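You operate a simulated robot arm through the tools that you are given. There is no shell and no other tool.

Carry out the task below with a simulated robot arm. There is one attempt and no reset: what you move stays moved.

JOB
Give the salad 3 dashes of salty sauce, close the bottle and stir.
Fine: the salad is in the clay mortar; put the bottle back; stir with the green ladle from slot three and put it back. Set down upright: what you pick out.

Only the result counts: the job must be done as asked and must still hold three seconds after the hand-in. Knocking over, shifting, dropping, spilling or breaking anything else fails it.

ROBOT AND FRAMES
A 6-joint arm with a two-finger gripper, fixed in place. Base frame: the origin is on the floor under the middle of its stand, x ahead of it, y to its left, z up; the work surface is at about z = 780. Units: mm, degrees, N and s.
It reaches about 1417 mm from its shoulder. Its first joint turns from -166.0 to 166.0 degrees. Payload 3.43 kg.
Tool frame: the origin (TCP) lies between the finger pads and is the grasp point; the fingertips stand 20 mm ahead of it; z points along the fingers, y is the line along which they close. The gripper opens to 190 mm; its body begins 248 mm behind the TCP.
Orientation is told as [roll, pitch, yaw] about the base's x, y, z axes, in that order, counted from this pose: with the fingers straight down and closing along the base's y, the tool's x points along the base's -x, its y along +y and its z along -z.

CONTROLS
- The arm moves only by the tool arm_command. Its argument "moves" is a list of rows, each an object of numbers (a shift or turn left out is 0, a gripper value left out holds the last): "tx", "ty", "tz": the shift along the tool's x, y, z in mm; "ax", "ay", "az": the turn, a rotation vector about the tool's x, y, z in degrees. In form: [{"tx": .., "ty": .., "tz": .., "ax": .., "ay": .., "az": ..}, ...]. A call has 1 to 20 rows; each row is the pose to reach, as a shift and turn from the pose commanded when the call began, along the tool's axes at that moment. "fingers" is the closure, from 0 (fully open) to 1 (shut), set as the call begins (left out, the last holds). Rows are played at 5 a second. More than 50 mm and 8.6 degrees between two rows, or a gripper value outside its range, and nothing of the call is played. A pose out of reach is approached as far as the arm can. The call stops where the force on the tool passes 40 N (or 10 N more than at its start, if that is more) or the arm is blocked; 0.2 s more then pass. Each finger travels about 153 mm/s and halts on what it meets, pressing with about 34 N; the grip force reading is that of the motor and also rises with nothing between the fingers. The clock runs only during rows and for 0.2 s after the last one: add rows that repeat a pose to give the fingers time. It gives the time, the measured TCP pose, the force on the tool (base axes), the opening and the grip force at its end, in the units of the frame above (readings bear some noise), with the torque about the TCP (base axes, N m) and any sound that the robot's microphone picked up, and new pictures: "pictures" is both (left out), scene, wrist or none.
- Cameras (640 x 400 px; columns grow to the right, rows downward): "scene" is fixed at [49.9, 500.1, 1468.4]; the picture's right is [-0.76, -0.65, 0.00], its down [-0.24, 0.28, -0.93] and it looks along [0.60, -0.70, -0.37] (base axes); focal length 335 px, centre (320, 200). "wrist" rides on the gripper at [70, -8, -288] in the tool frame; the picture's right is [0.12, 0.99, 0.00], its down [-0.96, 0.12, -0.25] and it looks along [-0.25, 0.03, 0.97] (tool axes); focal length 261 px, centre (320, 200). There is no depth. A picture from a camera that has moved, and an enlarged one, comes with that camera's place and axes in the base frame and with its lens.
- slide_trunk(by): moves the trunk up (or, below 0, down) by that many mm; the arm rides with it, the base frame stays. It gives what a move gives, with no picture.
- inspect(camera, box): a new picture of the part [left, top, right, bottom] of that camera's present view, enlarged. The clock stands still meanwhile.
- close_job(): hands the job in; it is judged then, once.

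Places have to be worked out from the pictures, the camera data and where the tool is seen. Open the gripper and draw the arm clear of the work before you hand the job in, unless the task says otherwise.

The tools are called after "Call:" as a command line: name --argument value ..., lists and objects as JSON in quotes. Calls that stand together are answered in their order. arm_command: Moves the arm, as the interface text tells. Its arguments: {"type":"object","properties":{"moves":{"type":"array","items":{"type":"object","properties":{"tx":{"type":"number"},"ty":{"type":"number"},"tz":{"type":"number"},"ax":{"type":"number"},"ay":{"type":"number"},"az":{"type":"number"}}}},"fingers":{"type":"number"},"pictures":{"type":"string","enum":["both","scene","wrist","none"]}},"required":["moves"]} The other tools are called the same way: slide_trunk (by) moves the trunk up or down; inspect (camera, box) takes an enlarged picture of a part of a camera's view; close_job () hands the job in.

At the start:

```text
clock: 0.0
position: [388.8, -625.9, 1368.2]
tcp_rot: [0.0, 0.0, 0.0]
contact_force: [0.7, 0.4, -1.1]
torque: [-0.01, -0.03, -0.01]
opening: 189.8
finger_force: 0.2
trunk travel left (down, up): [-350.0, 90.0]
```

scene: 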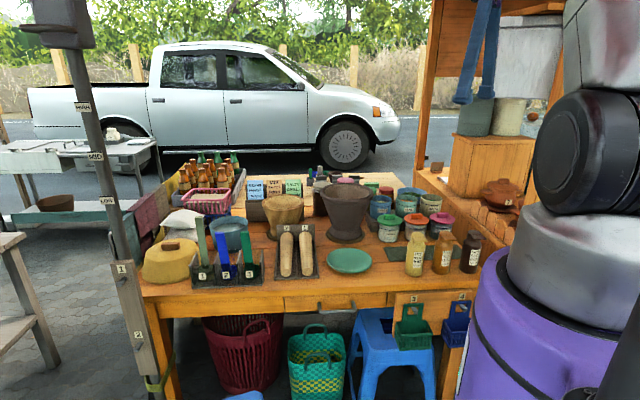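
wrist: 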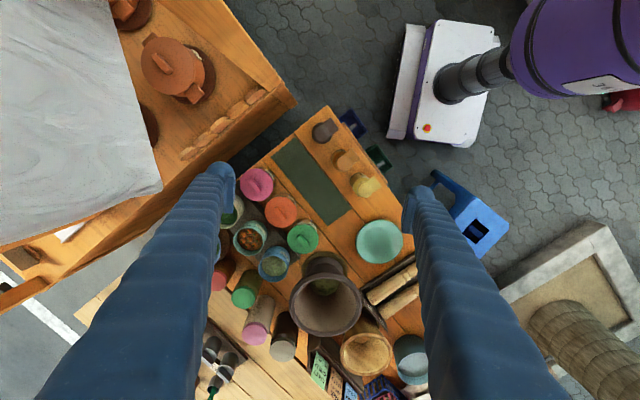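

I start by looking closely at the scene: the ladle slots on the left, the mortars and the bottles on the right.

Call:
inspect --camera "scene" --box '[130, 200, 290, 300]'

Call:
inspect --camera "scene" --box '[360, 170, 520, 290]'

Call:
inspect --camera "scene" --box '[230, 160, 400, 280]'

Call:
inspect --camera "wrist" --box '[220, 100, 440, 240]'

Call:
inspect --camera "wrist" --box '[190, 230, 450, 400]'

```text
4.00 times, centred on (210, 250) of scene
camera zoom: at [49.9, 500.1, 1468.4], right [-0.76, -0.65, 0.0], down [-0.24, 0.28, -0.93], along [0.6, -0.7, -0.37], focal length 1341 px, centre (760, 0)
```

zoom: 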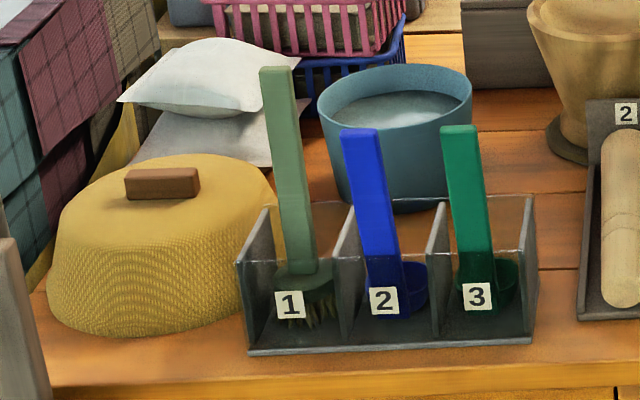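

```text
3.33 times, centred on (440, 230) of scene
camera zoom: at [49.9, 500.1, 1468.4], right [-0.76, -0.65, 0.0], down [-0.24, 0.28, -0.93], along [0.6, -0.7, -0.37], focal length 1117 px, centre (-80, 100)
```

zoom: 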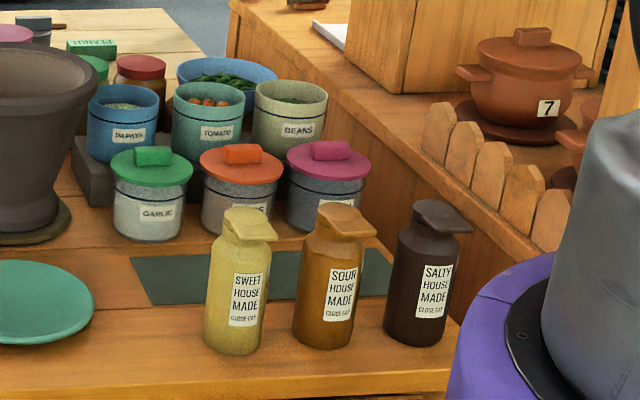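

```text
3.33 times, centred on (315, 220) of scene
camera zoom: at [49.9, 500.1, 1468.4], right [-0.76, -0.65, 0.0], down [-0.24, 0.28, -0.93], along [0.6, -0.7, -0.37], focal length 1117 px, centre (337, 133)
```

zoom: 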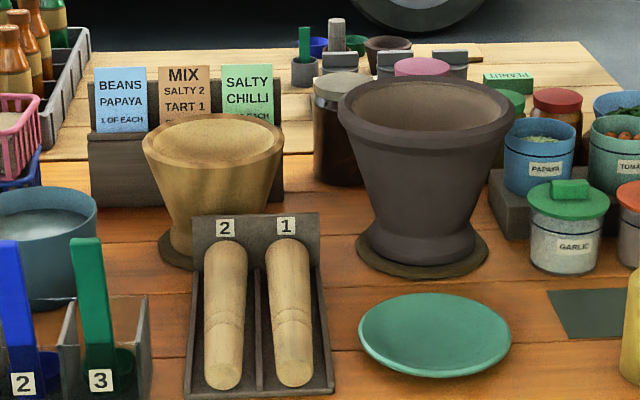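

```text
2.86 times, centred on (330, 170) of wrist
camera zoom: at [318.8, -634.2, 1656.4], right [-0.12, 0.99, 0.0], down [0.96, 0.12, 0.25], along [0.25, 0.03, -0.97], focal length 745 px, centre (291, 286)
```

zoom: 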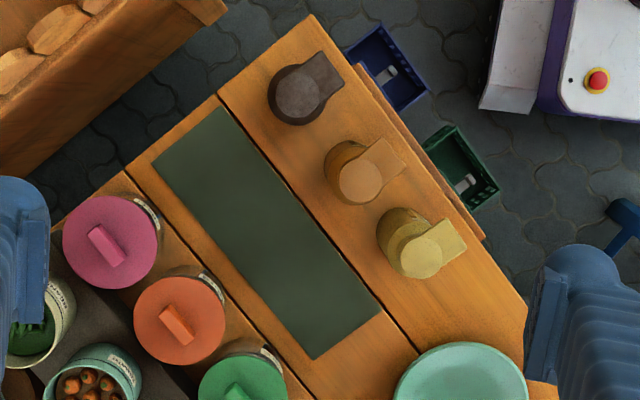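

```text
2.35 times, centred on (320, 315) of wrist
camera zoom: at [318.8, -634.2, 1656.4], right [-0.12, 0.99, 0.0], down [0.96, 0.12, 0.25], along [0.25, 0.03, -0.97], focal length 613 px, centre (320, -71)
```

zoom: 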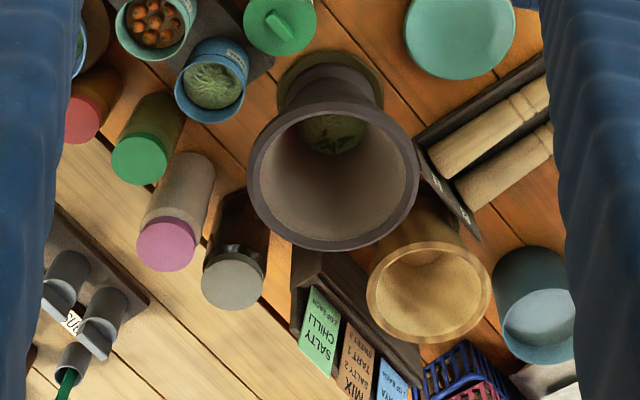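

The clay mortar is the dark one with a leaf salad in it. I look closer at the salty bottle's cap, the mortar and the ladle rack.

Call:
inspect --camera "scene" --box '[400, 220, 496, 280]'

Call:
inspect --camera "wrist" --box '[300, 110, 396, 200]'

Call:
inspect --camera "wrist" --box '[280, 250, 376, 340]'

Call:
inspect --camera "scene" --box '[240, 170, 320, 220]'

Call:
inspect --camera "scene" --box '[380, 280, 500, 370]'

```text
6.67 times, centred on (448, 250) of scene
camera zoom: at [49.9, 500.1, 1468.4], right [-0.76, -0.65, 0.0], down [-0.24, 0.28, -0.93], along [0.6, -0.7, -0.37], focal length 2234 px, centre (-533, -133)
```

zoom: 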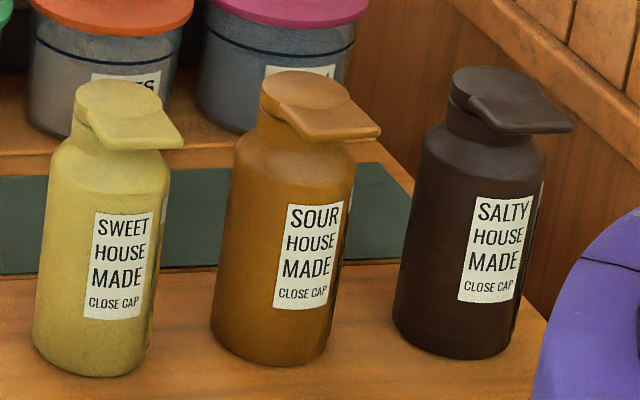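

```text
4.44 times, centred on (348, 155) of wrist
camera zoom: at [318.8, -634.2, 1656.4], right [-0.12, 0.99, 0.0], down [0.96, 0.12, 0.25], along [0.25, 0.03, -0.97], focal length 1158 px, centre (196, 400)
```

zoom: 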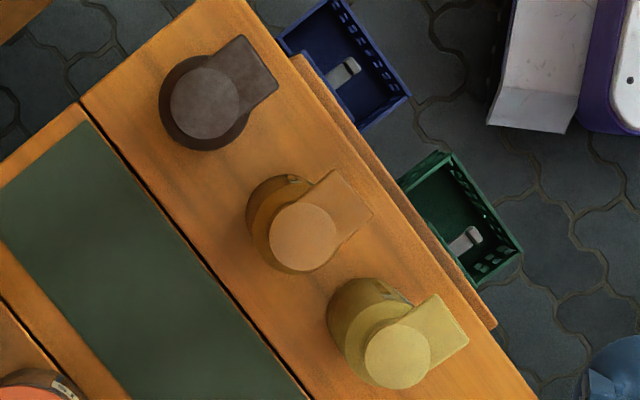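

```text
4.44 times, centred on (328, 295) of wrist
camera zoom: at [318.8, -634.2, 1656.4], right [-0.12, 0.99, 0.0], down [0.96, 0.12, 0.25], along [0.25, 0.03, -0.97], focal length 1158 px, centre (284, -222)
```

zoom: 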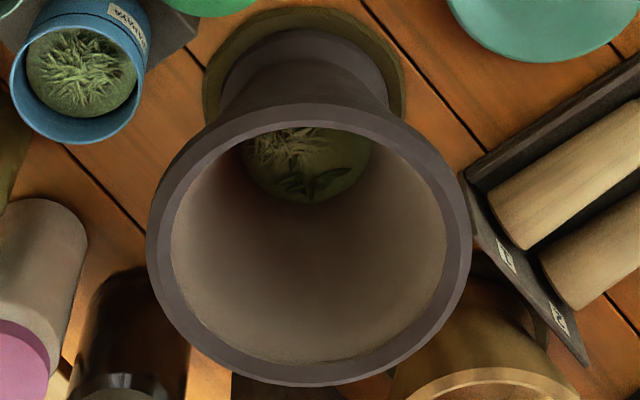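

```text
8.00 times, centred on (280, 195) of scene
camera zoom: at [49.9, 500.1, 1468.4], right [-0.76, -0.65, 0.0], down [-0.24, 0.28, -0.93], along [0.6, -0.7, -0.37], focal length 2681 px, centre (640, 240)
```

zoom: 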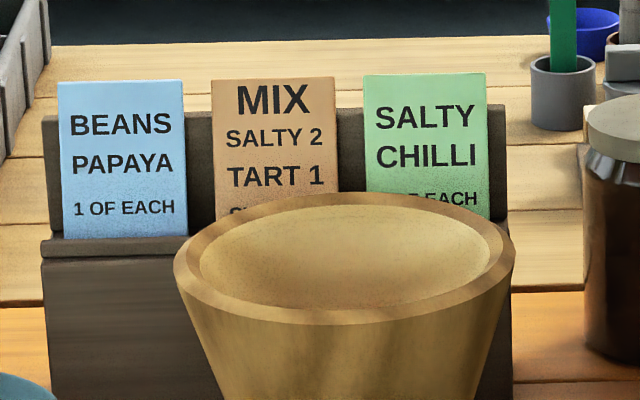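

```text
4.44 times, centred on (440, 325) of scene
camera zoom: at [49.9, 500.1, 1468.4], right [-0.76, -0.65, 0.0], down [-0.24, 0.28, -0.93], along [0.6, -0.7, -0.37], focal length 1490 px, centre (-213, -356)
```

zoom: 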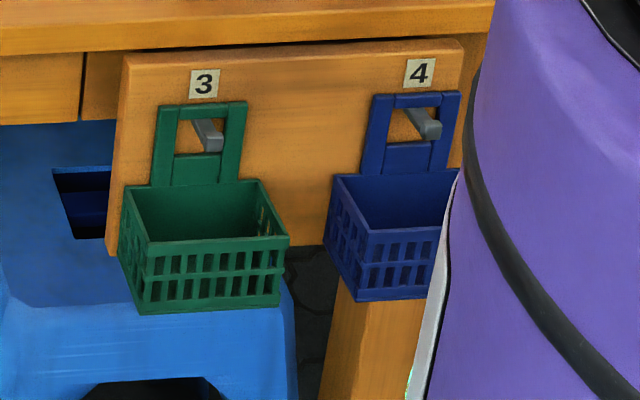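

I judge the salty bottle to stand at about (320, -629), its cap top at z≈934 and its tab pointing to about (-0.56, 0.83). The clay mortar's rim centre is at about (808, -557, 989). I now tilt the gripper level (fingers along +x), high above everything, to look at the bottle from the side.

Call:
arm_command --moves '[{"ay": -8, "tx": 10}, {"ay": -16, "tx": 20}, {"ay": -24, "tx": 30}, {"ay": -32, "tx": 45}, {"ay": -40, "tx": 60}, {"ay": -48, "tx": 75}, {"ay": -56, "tx": 90}, {"ay": -64, "tx": 105}, {"ay": -72, "tx": 120}, {"ay": -80, "tx": 135}, {"ay": -88, "tx": 150}, {"ay": -90, "tx": 160}, {"ay": -90, "tx": 160}]'

```text
clock: 0.8
position: [366.7, -620.9, 1372.8]
tcp_rot: [0.2, -22.3, 0.4]
contact_force: [7.6, 15.1, 3.8]
torque: [-1.7, 0.89, -0.2]
opening: 184.5
finger_force: 0.1
trunk travel left (down, up): [-350.0, 90.0]
stopped in row 3: the force on the tool passed its limit at 46 N (the readings are from after the stop); the commanded pose is now the measured one
camera wrist: at [192.8, -631.3, 1611.8], right [-0.12, 0.99, -0.04], down [0.79, 0.12, 0.59], along [0.59, 0.04, -0.8], focal length 261 px, centre (320, 200)
```

scene: 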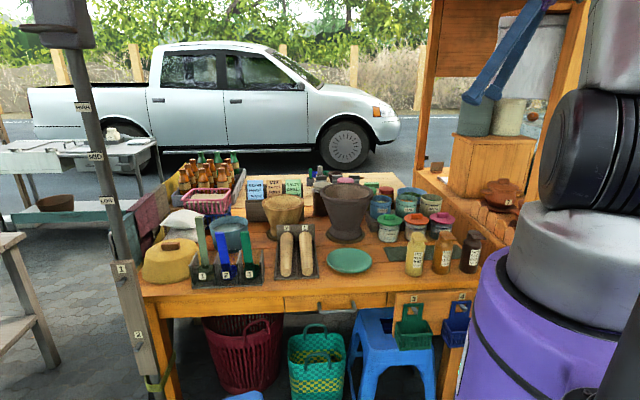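
wrist: 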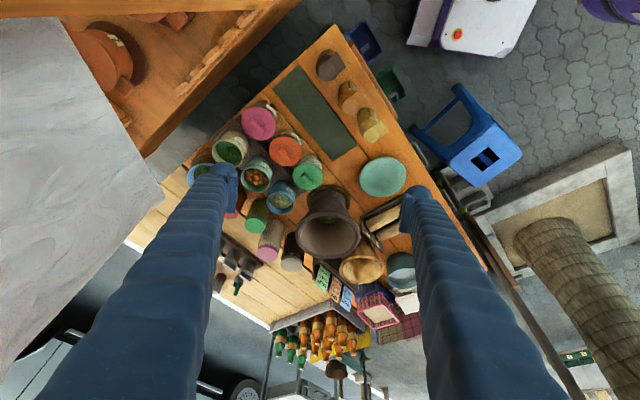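

The gripper touched something on its -y side, probably the cart's frame or canopy. I back off toward +y and away from it at once, then look.

Call:
arm_command --moves '[{"ty": 30}, {"ty": 70}, {"ty": 110}, {"ty": 150}]'

Call:
inspect --camera "scene" --box '[400, 0, 640, 150]'

Call:
inspect --camera "scene" --box '[400, 150, 640, 300]'

```text
clock: 1.8
position: [364.8, -472.7, 1371.1]
tcp_rot: [0.1, -22.3, 0.4]
contact_force: [0.0, -0.2, -0.2]
torque: [-0.07, 0.02, -0.01]
opening: 190.1
finger_force: 0.2
trunk travel left (down, up): [-350.0, 90.0]
camera wrist: at [189.5, -481.5, 1611.3], right [-0.12, 0.99, -0.04], down [0.8, 0.12, 0.59], along [0.6, 0.03, -0.8], focal length 261 px, centre (320, 200)
```

scene: 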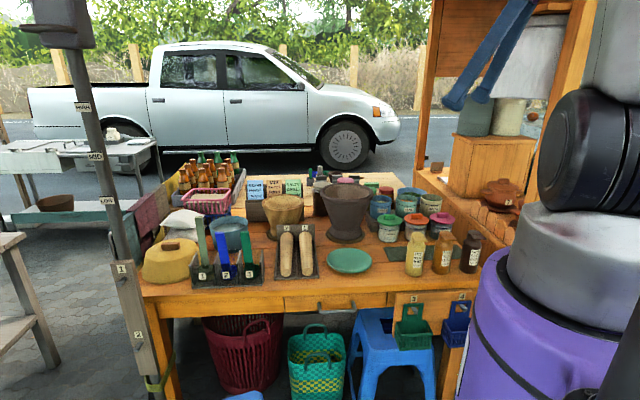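
wrist: 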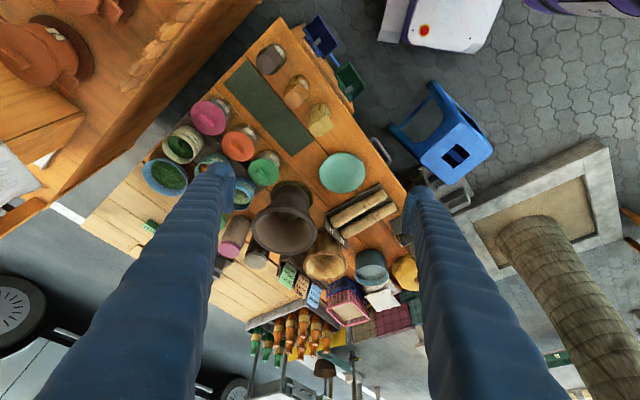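

```text
2.67 times, centred on (520, 75) of scene
camera zoom: at [49.9, 500.1, 1468.4], right [-0.76, -0.65, 0.0], down [-0.24, 0.28, -0.93], along [0.6, -0.7, -0.37], focal length 894 px, centre (-213, 533)
```

zoom: 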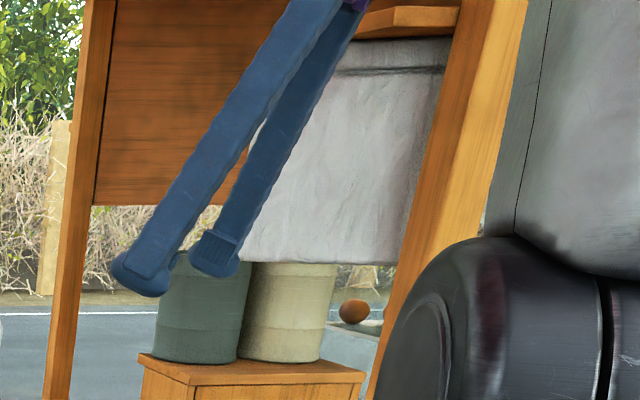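

```text
2.67 times, centred on (520, 225) of scene
camera zoom: at [49.9, 500.1, 1468.4], right [-0.76, -0.65, 0.0], down [-0.24, 0.28, -0.93], along [0.6, -0.7, -0.37], focal length 894 px, centre (-213, 133)
```

zoom: 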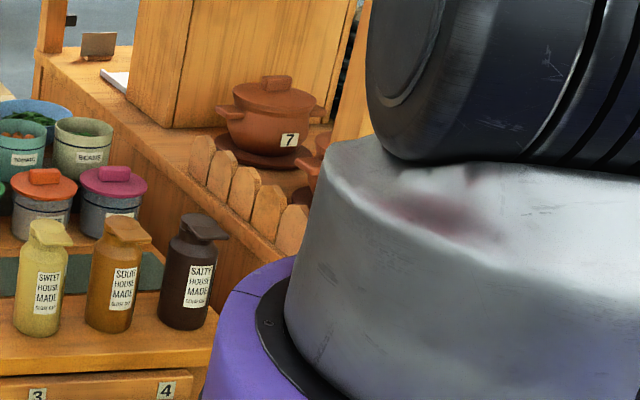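

The tool is free again. I look at the cart from the wrist camera to understand where its parts stand.

Call:
inspect --camera "wrist" --box '[0, 0, 320, 200]'

Call:
inspect --camera "wrist" --box '[230, 20, 390, 120]'

```text
2.00 times, centred on (160, 100) of wrist
camera zoom: at [189.5, -481.5, 1611.3], right [-0.12, 0.99, -0.04], down [0.8, 0.12, 0.59], along [0.6, 0.03, -0.8], focal length 521 px, centre (640, 400)
```

zoom: 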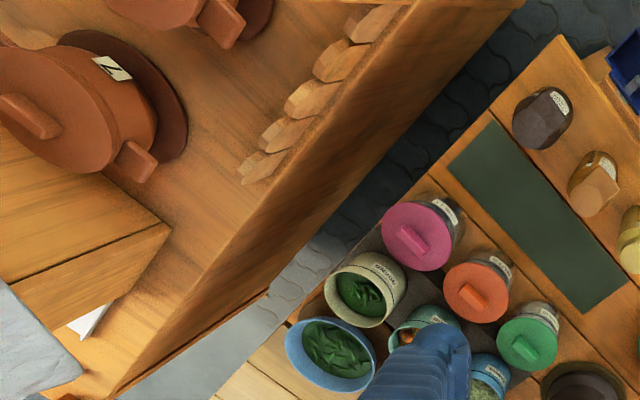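

```text
4.00 times, centred on (310, 70) of wrist
camera zoom: at [189.5, -481.5, 1611.3], right [-0.12, 0.99, -0.04], down [0.8, 0.12, 0.59], along [0.6, 0.03, -0.8], focal length 1043 px, centre (360, 720)
```

zoom: 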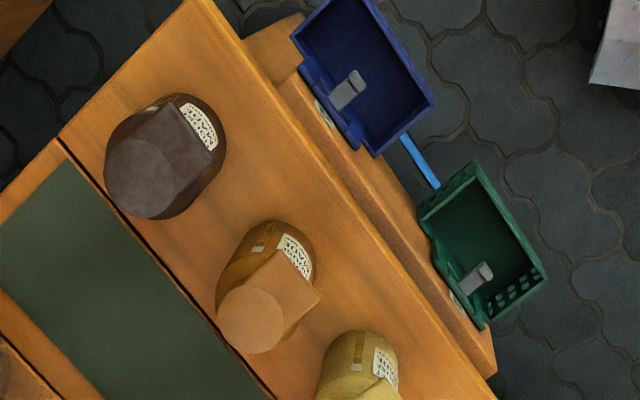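

The cart's roof board seems to be at about y≈-715 above z≈1600, and I likely brushed it with the gripper body. From here, well clear of it, I finish tilting to level while coming down and away from the cart.

Call:
arm_command --moves '[{"tx": 28, "tz": 15, "ay": -7.5, "ty": 5}, {"tx": 56, "tz": 30, "ay": -15, "ty": 10}, {"tx": 84, "tz": 45, "ay": -22.5, "ty": 15}, {"tx": 112, "tz": 60, "ay": -30, "ty": 20}, {"tx": 140, "tz": 75, "ay": -37.5, "ty": 25}, {"tx": 168, "tz": 90, "ay": -45, "ty": 30}, {"tx": 190, "tz": 105, "ay": -52.5, "ty": 35}, {"tx": 205, "tz": 120, "ay": -60, "ty": 40}, {"tx": 215, "tz": 130, "ay": -67.7, "ty": 40}]'

```text
clock: 3.8
position: [180.4, -504.1, 1211.6]
tcp_rot: [70.2, -86.5, -67.7]
contact_force: [-0.3, -0.4, 0.1]
torque: [-0.01, -0.02, -0.02]
opening: 189.8
finger_force: 0.1
out of reach, approached as far as the arm can: row 7, 8, 9
trunk travel left (down, up): [-350.0, 90.0]
camera wrist: at [-108.1, -520.7, 1146.3], right [-0.04, 1.0, -0.06], down [-0.23, 0.05, 0.97], along [0.97, 0.06, 0.23], focal length 261 px, centre (320, 200)
```

scene: 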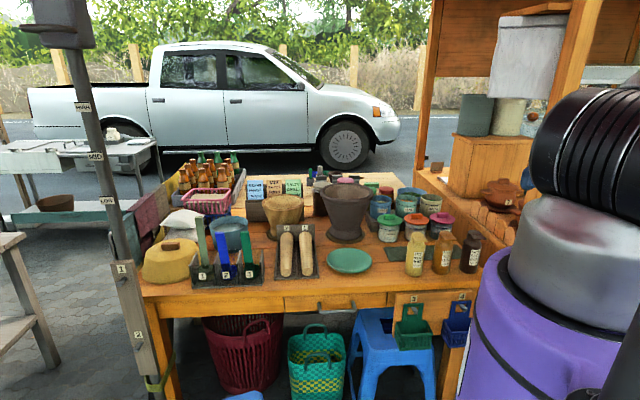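
wrist: 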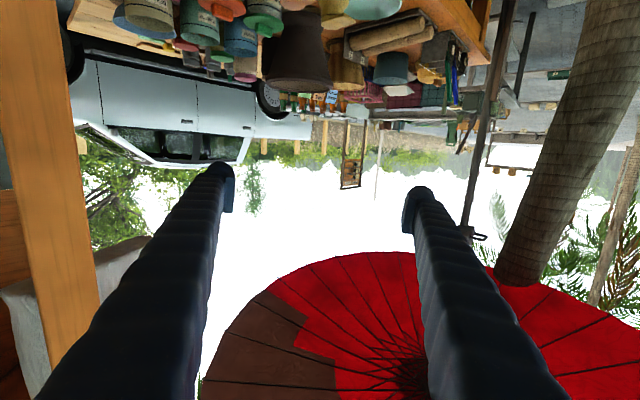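

The gripper is now nearly level along +x, with the cart's front post at about (166, -760). I check the fingertips' size before planning the grasp.

Call:
inspect --camera "wrist" --box '[180, 140, 300, 260]'

Call:
inspect --camera "wrist" --box '[360, 140, 480, 260]'

```text
3.33 times, centred on (240, 200) of wrist
camera zoom: at [-108.1, -520.7, 1146.3], right [-0.04, 1.0, -0.06], down [-0.23, 0.05, 0.97], along [0.97, 0.06, 0.23], focal length 869 px, centre (587, 200)
```

zoom: 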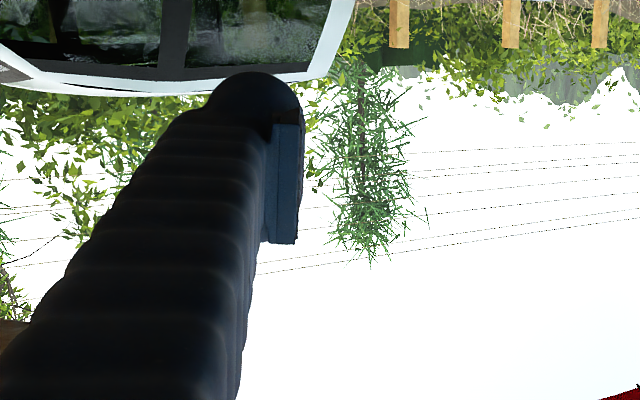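

```text
3.33 times, centred on (420, 200) of wrist
camera zoom: at [-108.1, -520.7, 1146.3], right [-0.04, 1.0, -0.06], down [-0.23, 0.05, 0.97], along [0.97, 0.06, 0.23], focal length 869 px, centre (-13, 200)
```

zoom: 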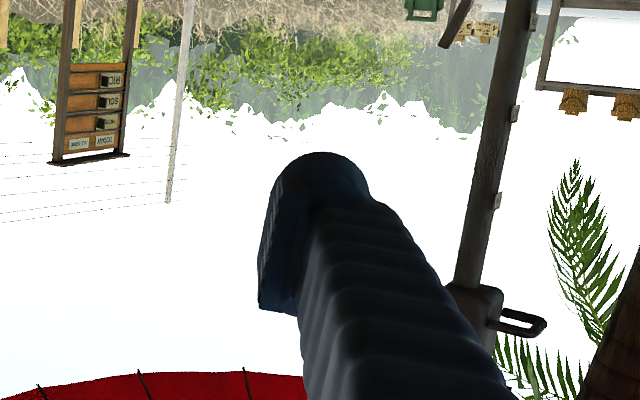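

The fingers are about 33 mm thick with pads about 42 mm high, so a level approach along +x fits between the salty and sour bottles. I lower the trunk by 250 mm; the tool is still in front of the table's edge.

Call:
slide_trunk --by -250

Call:
arm_command --moves '[{"tx": 0}]'

```text
clock: 6.4
position: [181.9, -503.8, 960.4]
tcp_rot: [67.9, -86.5, -65.5]
contact_force: [1.0, -0.1, -0.5]
torque: [-0.01, 0.0, 0.04]
opening: 190.0
finger_force: 0.0
trunk travel left (down, up): [-100.0, 340.0]
```

```text
clock: 6.8
position: [182.1, -503.9, 960.3]
tcp_rot: [68.1, -86.5, -65.5]
contact_force: [0.1, 0.5, 0.5]
torque: [0.02, -0.01, -0.01]
opening: 190.2
finger_force: 0.1
trunk travel left (down, up): [-100.0, 340.0]
camera wrist: at [-106.9, -520.3, 897.1], right [-0.04, 1.0, -0.06], down [-0.23, 0.05, 0.97], along [0.97, 0.06, 0.22], focal length 261 px, centre (320, 200)
```

scene: 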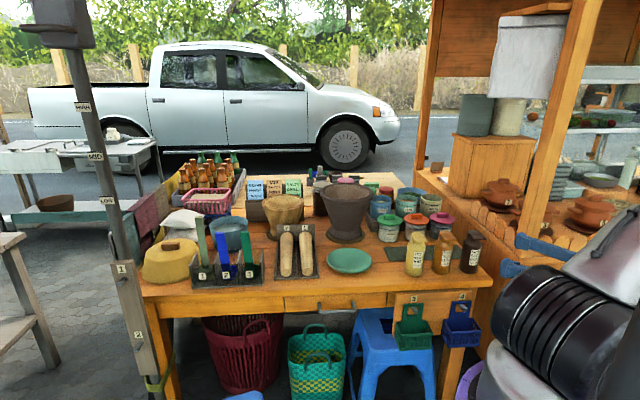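
wrist: 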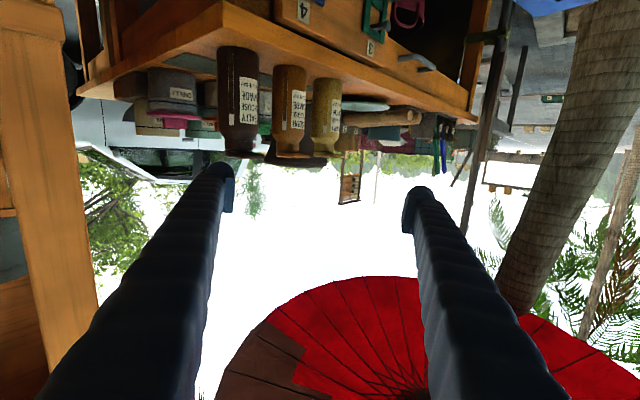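

The trunk is down. I zoom in on the salty bottle from this side view (the picture is upside down) and on the post in the scene view.

Call:
inspect --camera "wrist" --box '[200, 30, 360, 170]'

Call:
inspect --camera "scene" --box '[440, 180, 600, 300]'

```text
2.86 times, centred on (280, 100) of wrist
camera zoom: at [-106.9, -520.3, 897.1], right [-0.04, 1.0, -0.06], down [-0.23, 0.05, 0.97], along [0.97, 0.06, 0.22], focal length 745 px, centre (434, 486)
```

zoom: 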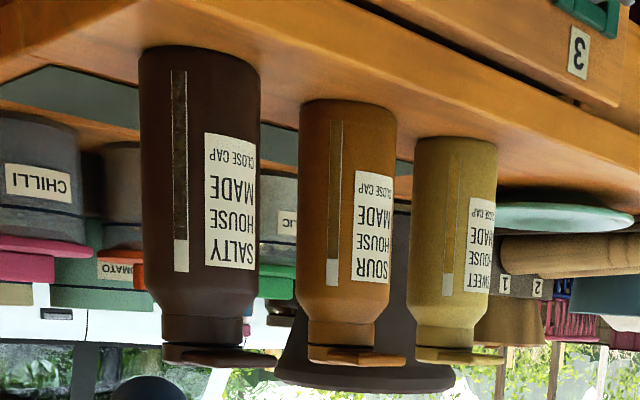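

```text
3.33 times, centred on (520, 240) of scene
camera zoom: at [49.9, 500.1, 1468.4], right [-0.76, -0.65, 0.0], down [-0.24, 0.28, -0.93], along [0.6, -0.7, -0.37], focal length 1117 px, centre (-347, 67)
```

zoom: 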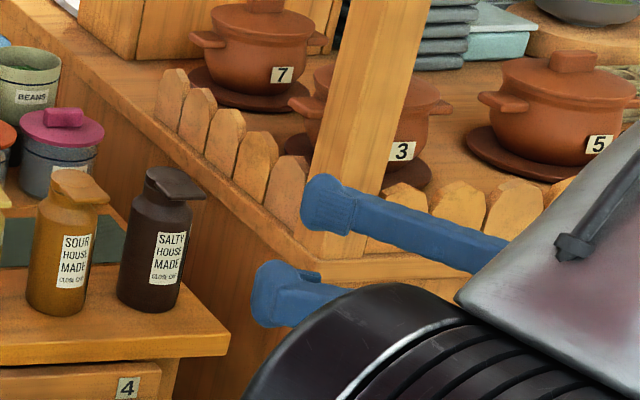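

The bottle has a level window and a thin lid plate with a tab. I zoom further in on the lid to find the hinge.

Call:
inspect --camera "wrist" --box '[248, 130, 304, 165]'

Call:
inspect --camera "scene" --box '[456, 222, 496, 250]'

Call:
inspect --camera "wrist" --box '[240, 40, 304, 80]'

```text
11.43 times, centred on (276, 148) of wrist
camera zoom: at [-106.9, -520.3, 897.1], right [-0.04, 1.0, -0.06], down [-0.23, 0.05, 0.97], along [0.97, 0.06, 0.22], focal length 2979 px, centre (823, 800)
```

zoom: 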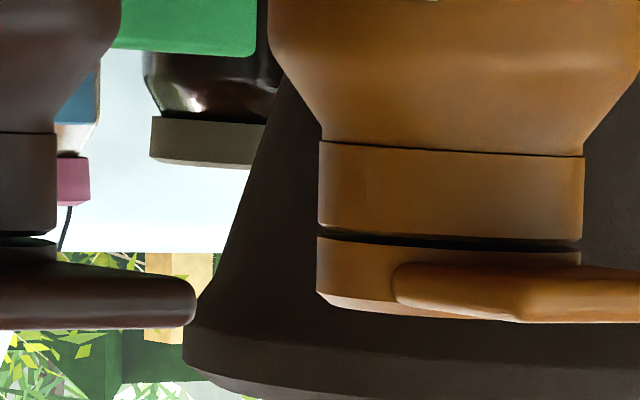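

```text
14.29 times, centred on (476, 236) of scene
camera zoom: at [49.9, 500.1, 1468.4], right [-0.76, -0.65, 0.0], down [-0.24, 0.28, -0.93], along [0.6, -0.7, -0.37], focal length 4788 px, centre (-1909, -314)
```

zoom: 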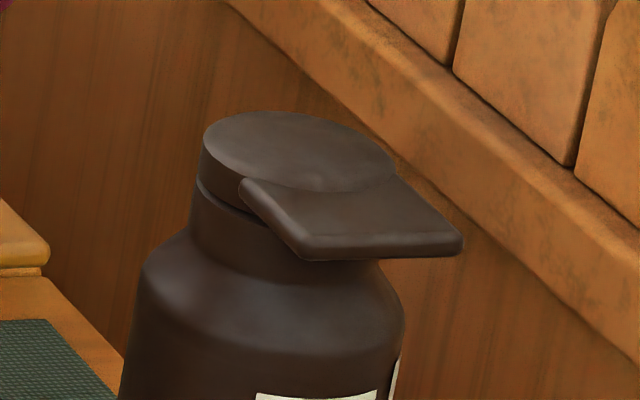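

```text
10.00 times, centred on (272, 60) of wrist
camera zoom: at [-106.9, -520.3, 897.1], right [-0.04, 1.0, -0.06], down [-0.23, 0.05, 0.97], along [0.97, 0.06, 0.22], focal length 2606 px, centre (800, 1600)
```

zoom: 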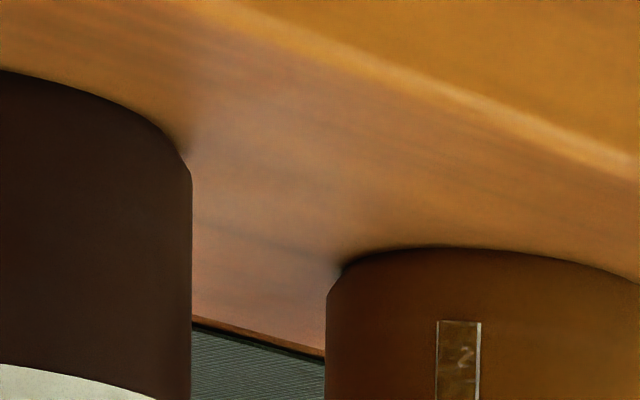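

The salty bottle stands at (320, -629), radius ≈31. Its tab underside is at z≈921, and the tab end reaches ≈48 mm toward (-0.56, 0.83). I will lift the tab gently with the closed fingertips from below, so I close the gripper, square it up and move to a pre-position beside and below the tab.

Call:
arm_command --fingers 1 --moves '[{"tx": 0}, {"tx": 0}, {"tx": 20, "ty": -16, "tz": 0, "ax": 0.9, "ay": -0.4, "az": -1.1}, {"tx": 40, "ty": -32, "tz": 0, "ax": 1.8, "ay": -0.9, "az": -2.2}, {"tx": 60, "ty": -48, "tz": 10, "ax": 2.65, "ay": -1.31, "az": -3.24}, {"tx": 70, "ty": -65, "tz": 35, "ax": 2.65, "ay": -1.31, "az": -3.24}, {"tx": 70, "ty": -65, "tz": 46, "ax": 2.65, "ay": -1.31, "az": -3.24}]'

```text
clock: 8.4
position: [221.8, -585.7, 896.2]
tcp_rot: [67.1, -88.9, -66.5]
contact_force: [0.7, -0.3, 0.3]
torque: [0.01, -0.01, 0.02]
opening: 0.0
finger_force: 34.2
out of reach, approached as far as the arm can: row 3, 4, 5, 6, 7
trunk travel left (down, up): [-100.0, 340.0]
camera wrist: at [-67.3, -597.6, 828.9], right [-0.01, 0.99, -0.1], down [-0.24, 0.1, 0.97], along [0.97, 0.03, 0.24], focal length 261 px, centre (320, 200)
```

scene: 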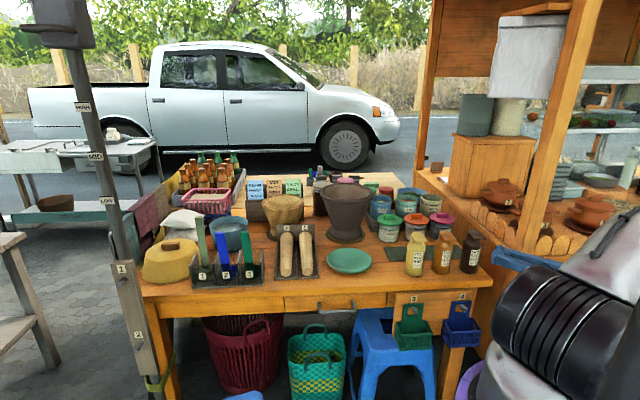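
wrist: 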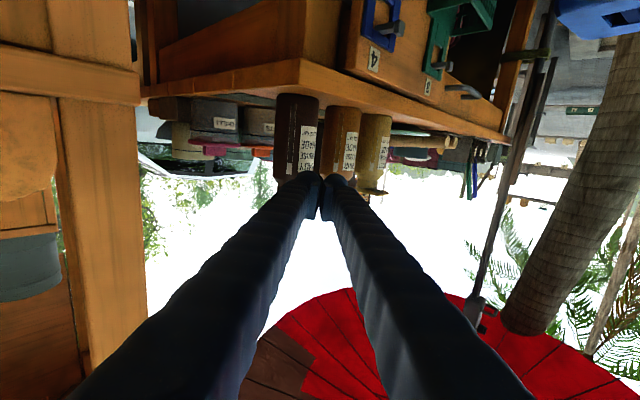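

The arm can't fold any closer to its column here: y stopped at -586. I raise the tool by 100 mm and then lower the trunk by its last 100 mm, which should give the arm more room.

Call:
arm_command --moves '[{"tx": -35}, {"tx": -70}, {"tx": -100}, {"tx": -100}]' --pictures "none"

Call:
slide_trunk --by -100

Call:
arm_command --moves '[{"ty": 20}, {"ty": 20}]'

```text
clock: 9.4
position: [221.4, -587.9, 998.3]
tcp_rot: [6.9, -89.9, -7.1]
contact_force: [0.1, 0.9, -0.3]
torque: [0.0, 0.05, -0.08]
opening: 0.2
finger_force: 33.9
trunk travel left (down, up): [-100.0, 340.0]
```

```text
clock: 10.7
position: [220.7, -588.3, 898.0]
tcp_rot: [-1.7, -89.9, 1.6]
contact_force: [-0.8, -0.4, -0.4]
torque: [-0.03, 0.03, -0.01]
opening: 0.0
finger_force: 33.9
trunk travel left (down, up): [0.0, 440.0]
```

```text
clock: 11.3
position: [218.9, -569.2, 898.5]
tcp_rot: [2.6, -89.9, -2.9]
contact_force: [0.7, 0.0, -0.3]
torque: [0.02, -0.01, 0.01]
opening: 0.0
finger_force: 34.4
trunk travel left (down, up): [0.0, 440.0]
camera wrist: at [-68.5, -575.8, 828.5], right [0.0, 0.99, -0.12], down [-0.24, 0.12, 0.96], along [0.97, 0.03, 0.24], focal length 261 px, centre (320, 200)
```

scene: 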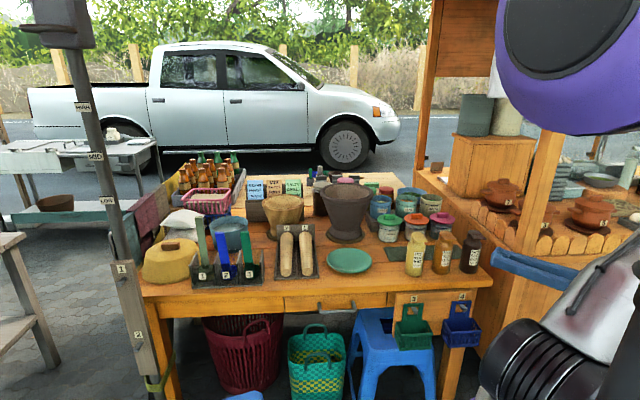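
wrist: 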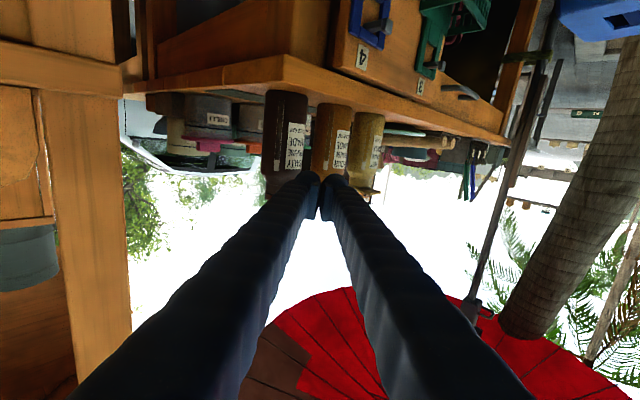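

The arm is now level along +x with more room. I check the closed fingertips' width and the view of the tab from here.

Call:
inspect --camera "wrist" --box '[250, 80, 390, 240]'

Call:
inspect --camera "scene" --box '[440, 210, 540, 290]'

```text
2.50 times, centred on (320, 160) of wrist
camera zoom: at [-68.5, -575.8, 828.5], right [0.0, 0.99, -0.12], down [-0.24, 0.12, 0.96], along [0.97, 0.03, 0.24], focal length 652 px, centre (320, 300)
```

zoom: 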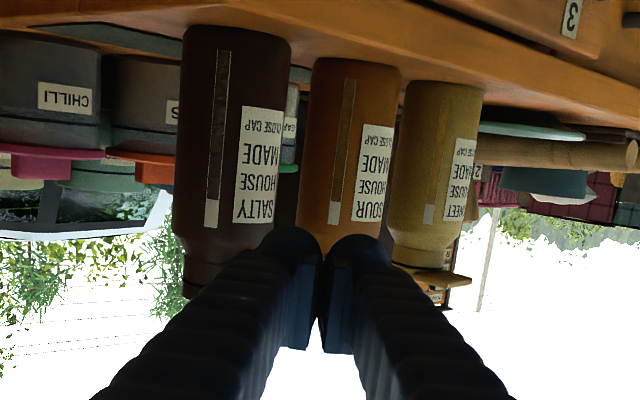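

```text
5.00 times, centred on (490, 250) of scene
camera zoom: at [49.9, 500.1, 1468.4], right [-0.76, -0.65, 0.0], down [-0.24, 0.28, -0.93], along [0.6, -0.7, -0.37], focal length 1676 px, centre (-530, -50)
```

zoom: 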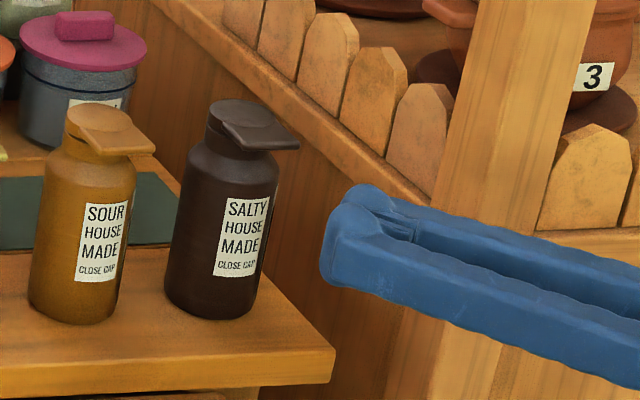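

The closed tips are about 57 mm wide and 45 mm high. I lower by 12 mm, then slide forward so the fingertips come under the tab's corner without touching the body.

Call:
arm_command --moves '[{"tx": 12, "ty": 3}, {"tx": 12, "ty": 3, "tz": 25}, {"tx": 12, "ty": 3, "tz": 45}, {"tx": 12, "ty": 3, "tz": 60}, {"tx": 12, "ty": 3, "tz": 70}, {"tx": 12, "ty": 3, "tz": 72}]'

Call:
inspect --camera "scene" --box '[430, 210, 530, 290]'

Call:
inspect --camera "wrist" --box '[250, 80, 390, 240]'

```text
clock: 12.7
position: [290.1, -572.3, 889.3]
tcp_rot: [50.5, -89.6, -50.6]
contact_force: [0.1, -0.5, -0.2]
torque: [-0.04, 0.04, 0.0]
opening: 0.2
finger_force: 34.3
out of reach, approached as far as the arm can: row 4, 5, 6
trunk travel left (down, up): [0.0, 440.0]
camera wrist: at [1.4, -580.1, 821.0], right [0.0, 0.99, -0.11], down [-0.24, 0.11, 0.96], along [0.97, 0.03, 0.24], focal length 261 px, centre (320, 200)
```

scene: 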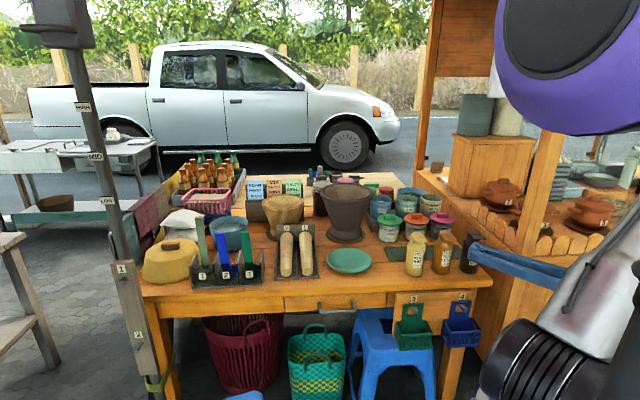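
wrist: 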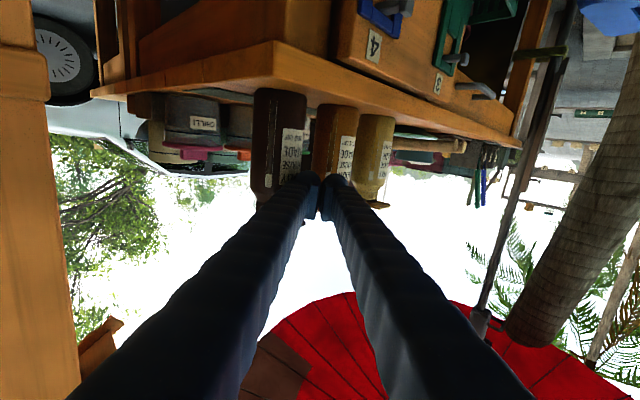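

```text
5.00 times, centred on (480, 250) of scene
camera zoom: at [49.9, 500.1, 1468.4], right [-0.76, -0.65, 0.0], down [-0.24, 0.28, -0.93], along [0.6, -0.7, -0.37], focal length 1676 px, centre (-480, -50)
```

zoom: 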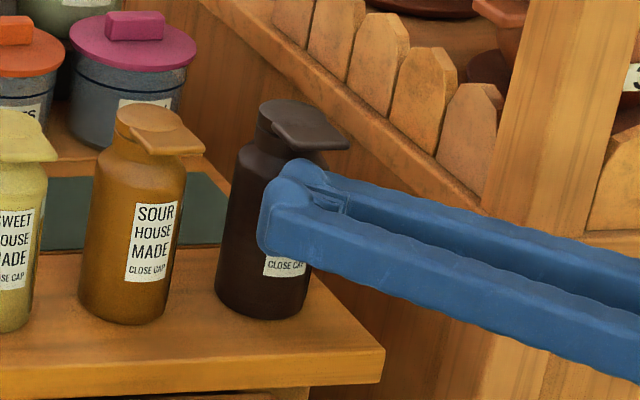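

```text
2.50 times, centred on (320, 160) of wrist
camera zoom: at [1.4, -580.1, 821.0], right [0.0, 0.99, -0.11], down [-0.24, 0.11, 0.96], along [0.97, 0.03, 0.24], focal length 652 px, centre (320, 300)
```

zoom: 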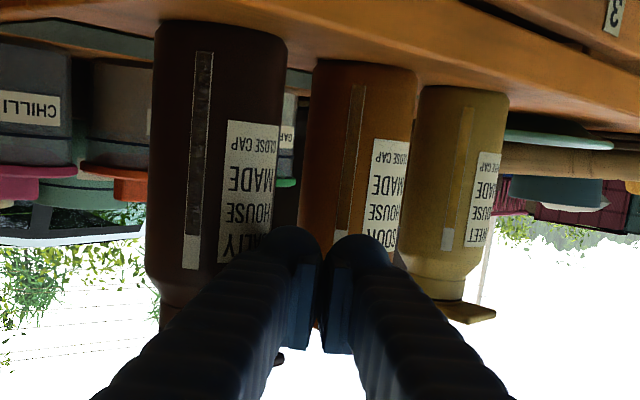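

The fingertips are now under the tab with no contact force. I raise in small steps and watch the force and the pictures.

Call:
arm_command --moves '[{"tx": -4}, {"tx": -8}, {"tx": -12}, {"tx": -12}]' --pictures "none"

Call:
inspect --camera "scene" --box '[440, 220, 510, 280]'

```text
clock: 13.7
position: [289.0, -572.0, 901.5]
tcp_rot: [14.2, -90.0, -14.6]
contact_force: [1.4, -0.1, 0.4]
torque: [0.02, 0.02, -0.01]
opening: 0.0
finger_force: 33.6
trunk travel left (down, up): [0.0, 440.0]
```

```text
6.67 times, centred on (475, 250) of scene
camera zoom: at [49.9, 500.1, 1468.4], right [-0.76, -0.65, 0.0], down [-0.24, 0.28, -0.93], along [0.6, -0.7, -0.37], focal length 2234 px, centre (-713, -133)
```

zoom: 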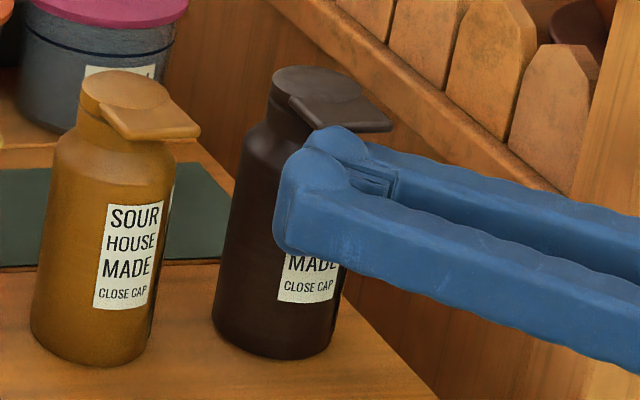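

The tab is still just above the finger and the force is near zero. I raise another 8 mm.

Call:
arm_command --moves '[{"tx": -3}, {"tx": -6}, {"tx": -8}, {"tx": -8}]' --pictures "none"

Call:
inspect --camera "scene" --box '[440, 220, 510, 280]'

```text
clock: 14.7
position: [289.3, -573.2, 909.8]
tcp_rot: [1.0, -89.9, -1.4]
contact_force: [-0.4, 0.8, -0.1]
torque: [0.01, 0.03, -0.01]
opening: 0.0
finger_force: 33.6
trunk travel left (down, up): [0.0, 440.0]
```

```text
6.67 times, centred on (475, 250) of scene
camera zoom: at [49.9, 500.1, 1468.4], right [-0.76, -0.65, 0.0], down [-0.24, 0.28, -0.93], along [0.6, -0.7, -0.37], focal length 2234 px, centre (-713, -133)
```

zoom: 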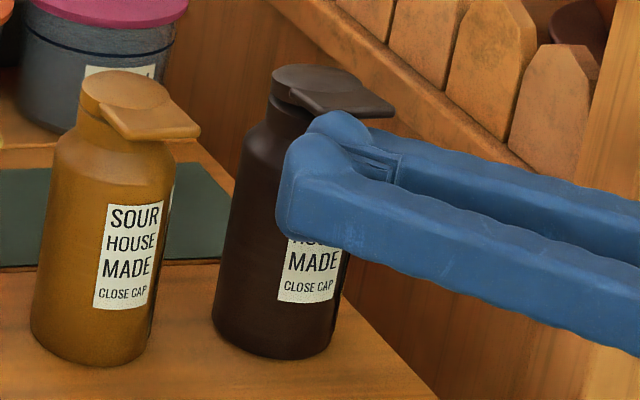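

The tab has risen by about 7 mm, the bottle has not moved and the force is negligible. I keep lifting and then move slightly inward.

Call:
arm_command --moves '[{"tx": -5}, {"tx": -10}, {"tx": -15}, {"tx": -20}, {"tx": -20}]' --pictures "none"

Call:
inspect --camera "scene" --box '[440, 220, 510, 280]'

```text
clock: 15.9
position: [290.2, -572.9, 928.0]
tcp_rot: [1.3, -89.9, -1.4]
contact_force: [-0.5, 0.0, -0.1]
torque: [0.0, 0.0, -0.01]
opening: 0.3
finger_force: 34.0
trunk travel left (down, up): [0.0, 440.0]
```

```text
6.67 times, centred on (475, 250) of scene
camera zoom: at [49.9, 500.1, 1468.4], right [-0.76, -0.65, 0.0], down [-0.24, 0.28, -0.93], along [0.6, -0.7, -0.37], focal length 2234 px, centre (-713, -133)
```

zoom: 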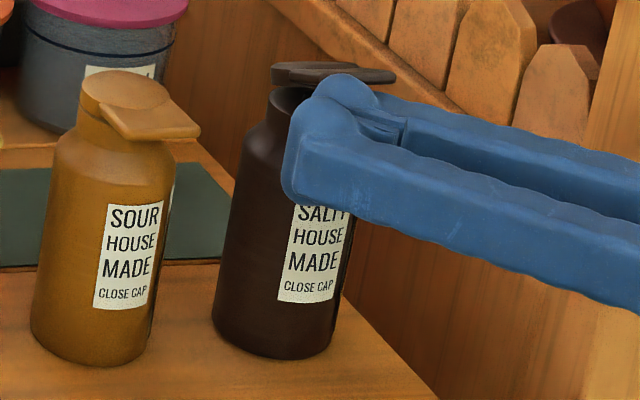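

The lid swings open freely with the bottle standing still. I keep raising and move inward over the neck to swing it past upright.

Call:
arm_command --moves '[{"tx": -6, "ty": -2}, {"tx": -12, "ty": -4}, {"tx": -18, "ty": -7}, {"tx": -22, "ty": -12}, {"tx": -26, "ty": -17}, {"tx": -26, "ty": -17}]' --pictures "wrist"

Call:
inspect --camera "scene" --box '[440, 210, 510, 270]'

```text
clock: 17.3
position: [289.3, -588.7, 955.0]
tcp_rot: [1.8, -89.9, -1.9]
contact_force: [-0.2, 0.5, 0.9]
torque: [0.0, 0.03, -0.02]
opening: 0.0
finger_force: 33.6
trunk travel left (down, up): [0.0, 440.0]
camera wrist: at [1.8, -595.9, 885.1], right [0.0, 0.99, -0.12], down [-0.25, 0.12, 0.96], along [0.97, 0.03, 0.24], focal length 261 px, centre (320, 200)
```

wrist: 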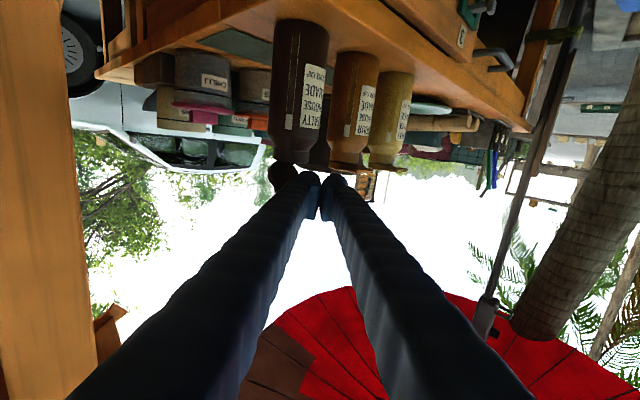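

```text
6.67 times, centred on (475, 240) of scene
camera zoom: at [49.9, 500.1, 1468.4], right [-0.76, -0.65, 0.0], down [-0.24, 0.28, -0.93], along [0.6, -0.7, -0.37], focal length 2234 px, centre (-713, -67)
```

zoom: 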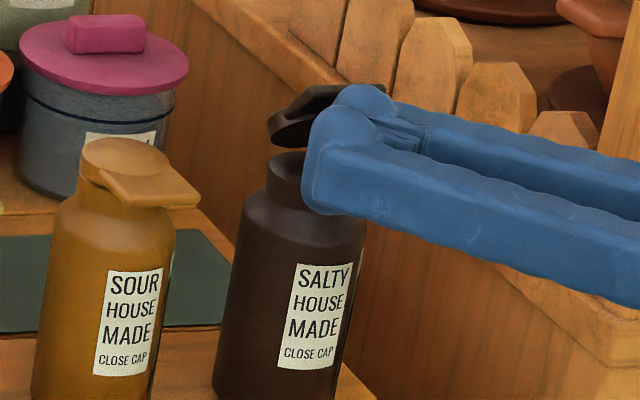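

The lid is about 45° open. I continue up and inward to push it past vertical.

Call:
arm_command --moves '[{"tx": -5, "ty": -7, "tz": 3}, {"tx": -9, "ty": -14, "tz": 6}, {"tx": -12, "ty": -21, "tz": 9}, {"tx": -14, "ty": -28, "tz": 10}, {"tx": -14, "ty": -35, "tz": 10}, {"tx": -14, "ty": -42, "tz": 10}, {"tx": -14, "ty": -42, "tz": 10}]' --pictures "wrist"

Call:
inspect --camera "scene" --box '[440, 200, 510, 260]'

```text
clock: 18.9
position: [299.0, -632.0, 968.4]
tcp_rot: [1.1, -89.9, -1.4]
contact_force: [-0.3, -1.0, 0.4]
torque: [0.0, 0.01, -0.01]
opening: 0.1
finger_force: 33.4
trunk travel left (down, up): [0.0, 440.0]
camera wrist: at [11.6, -638.5, 899.6], right [0.0, 0.99, -0.12], down [-0.25, 0.12, 0.96], along [0.97, 0.03, 0.24], focal length 261 px, centre (320, 200)
```

wrist: 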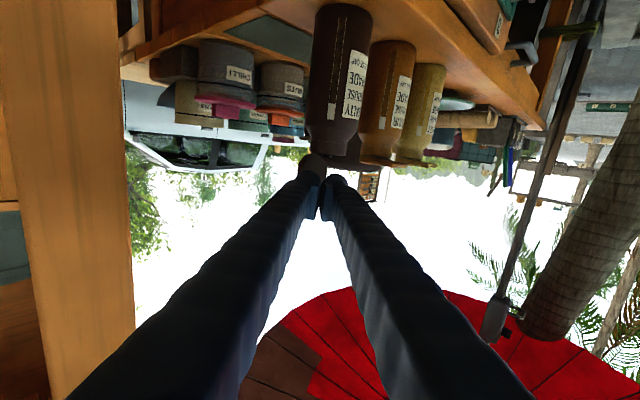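

```text
6.67 times, centred on (475, 230) of scene
camera zoom: at [49.9, 500.1, 1468.4], right [-0.76, -0.65, 0.0], down [-0.24, 0.28, -0.93], along [0.6, -0.7, -0.37], focal length 2234 px, centre (-713, 0)
```

zoom: 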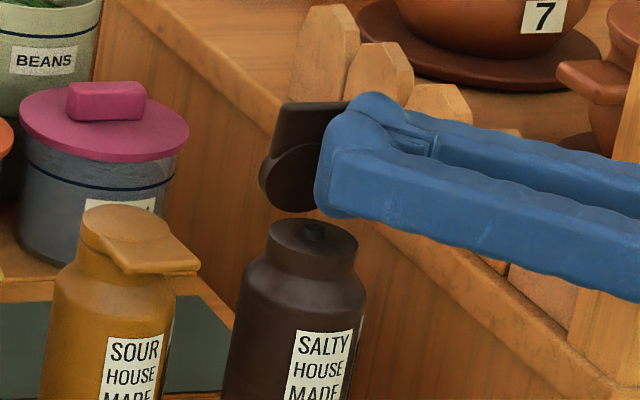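

The lid now stands about upright and the spout is visible in the middle. I push it another 15 mm, then back off to see whether it stays open.

Call:
arm_command --moves '[{"ty": -6, "tz": 3}, {"ty": -12, "tz": 5}, {"ty": -17, "tz": 7}, {"ty": -17, "tz": 7}, {"ty": 0, "tz": 0}, {"ty": 20, "tz": -10}, {"ty": 20, "tz": -40}, {"ty": 20, "tz": -70}]' --pictures "wrist"

Call:
inspect --camera "scene" --box '[440, 200, 510, 270]'

```text
clock: 20.7
position: [229.7, -611.4, 967.9]
tcp_rot: [15.5, -89.8, -15.8]
contact_force: [0.0, 0.3, -0.4]
torque: [-0.01, 0.0, 0.0]
opening: 0.0
finger_force: 34.1
trunk travel left (down, up): [0.0, 440.0]
camera wrist: at [-58.2, -618.4, 898.6], right [0.0, 0.99, -0.12], down [-0.25, 0.12, 0.96], along [0.97, 0.03, 0.24], focal length 261 px, centre (320, 200)
```

wrist: 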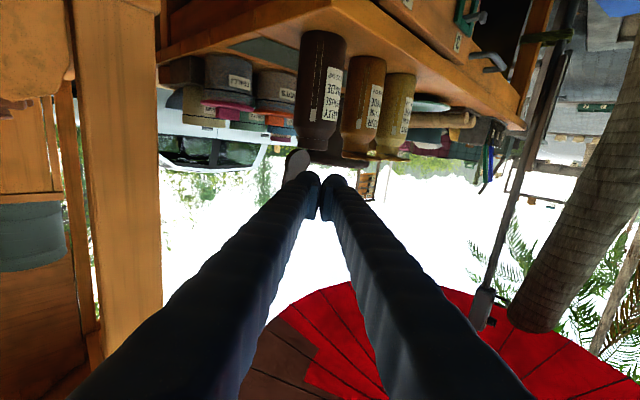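

```text
5.71 times, centred on (475, 235) of scene
camera zoom: at [49.9, 500.1, 1468.4], right [-0.76, -0.65, 0.0], down [-0.24, 0.28, -0.93], along [0.6, -0.7, -0.37], focal length 1915 px, centre (-566, 0)
```

zoom: 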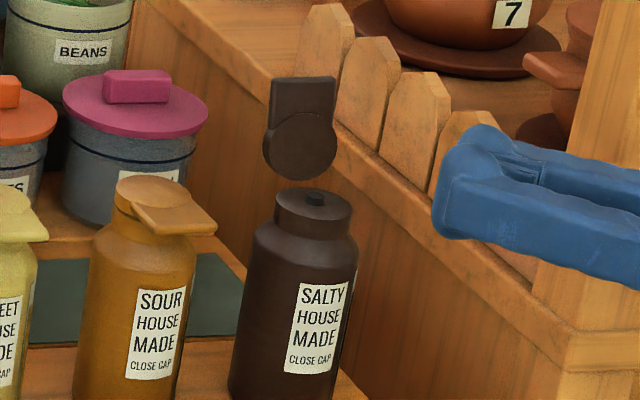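

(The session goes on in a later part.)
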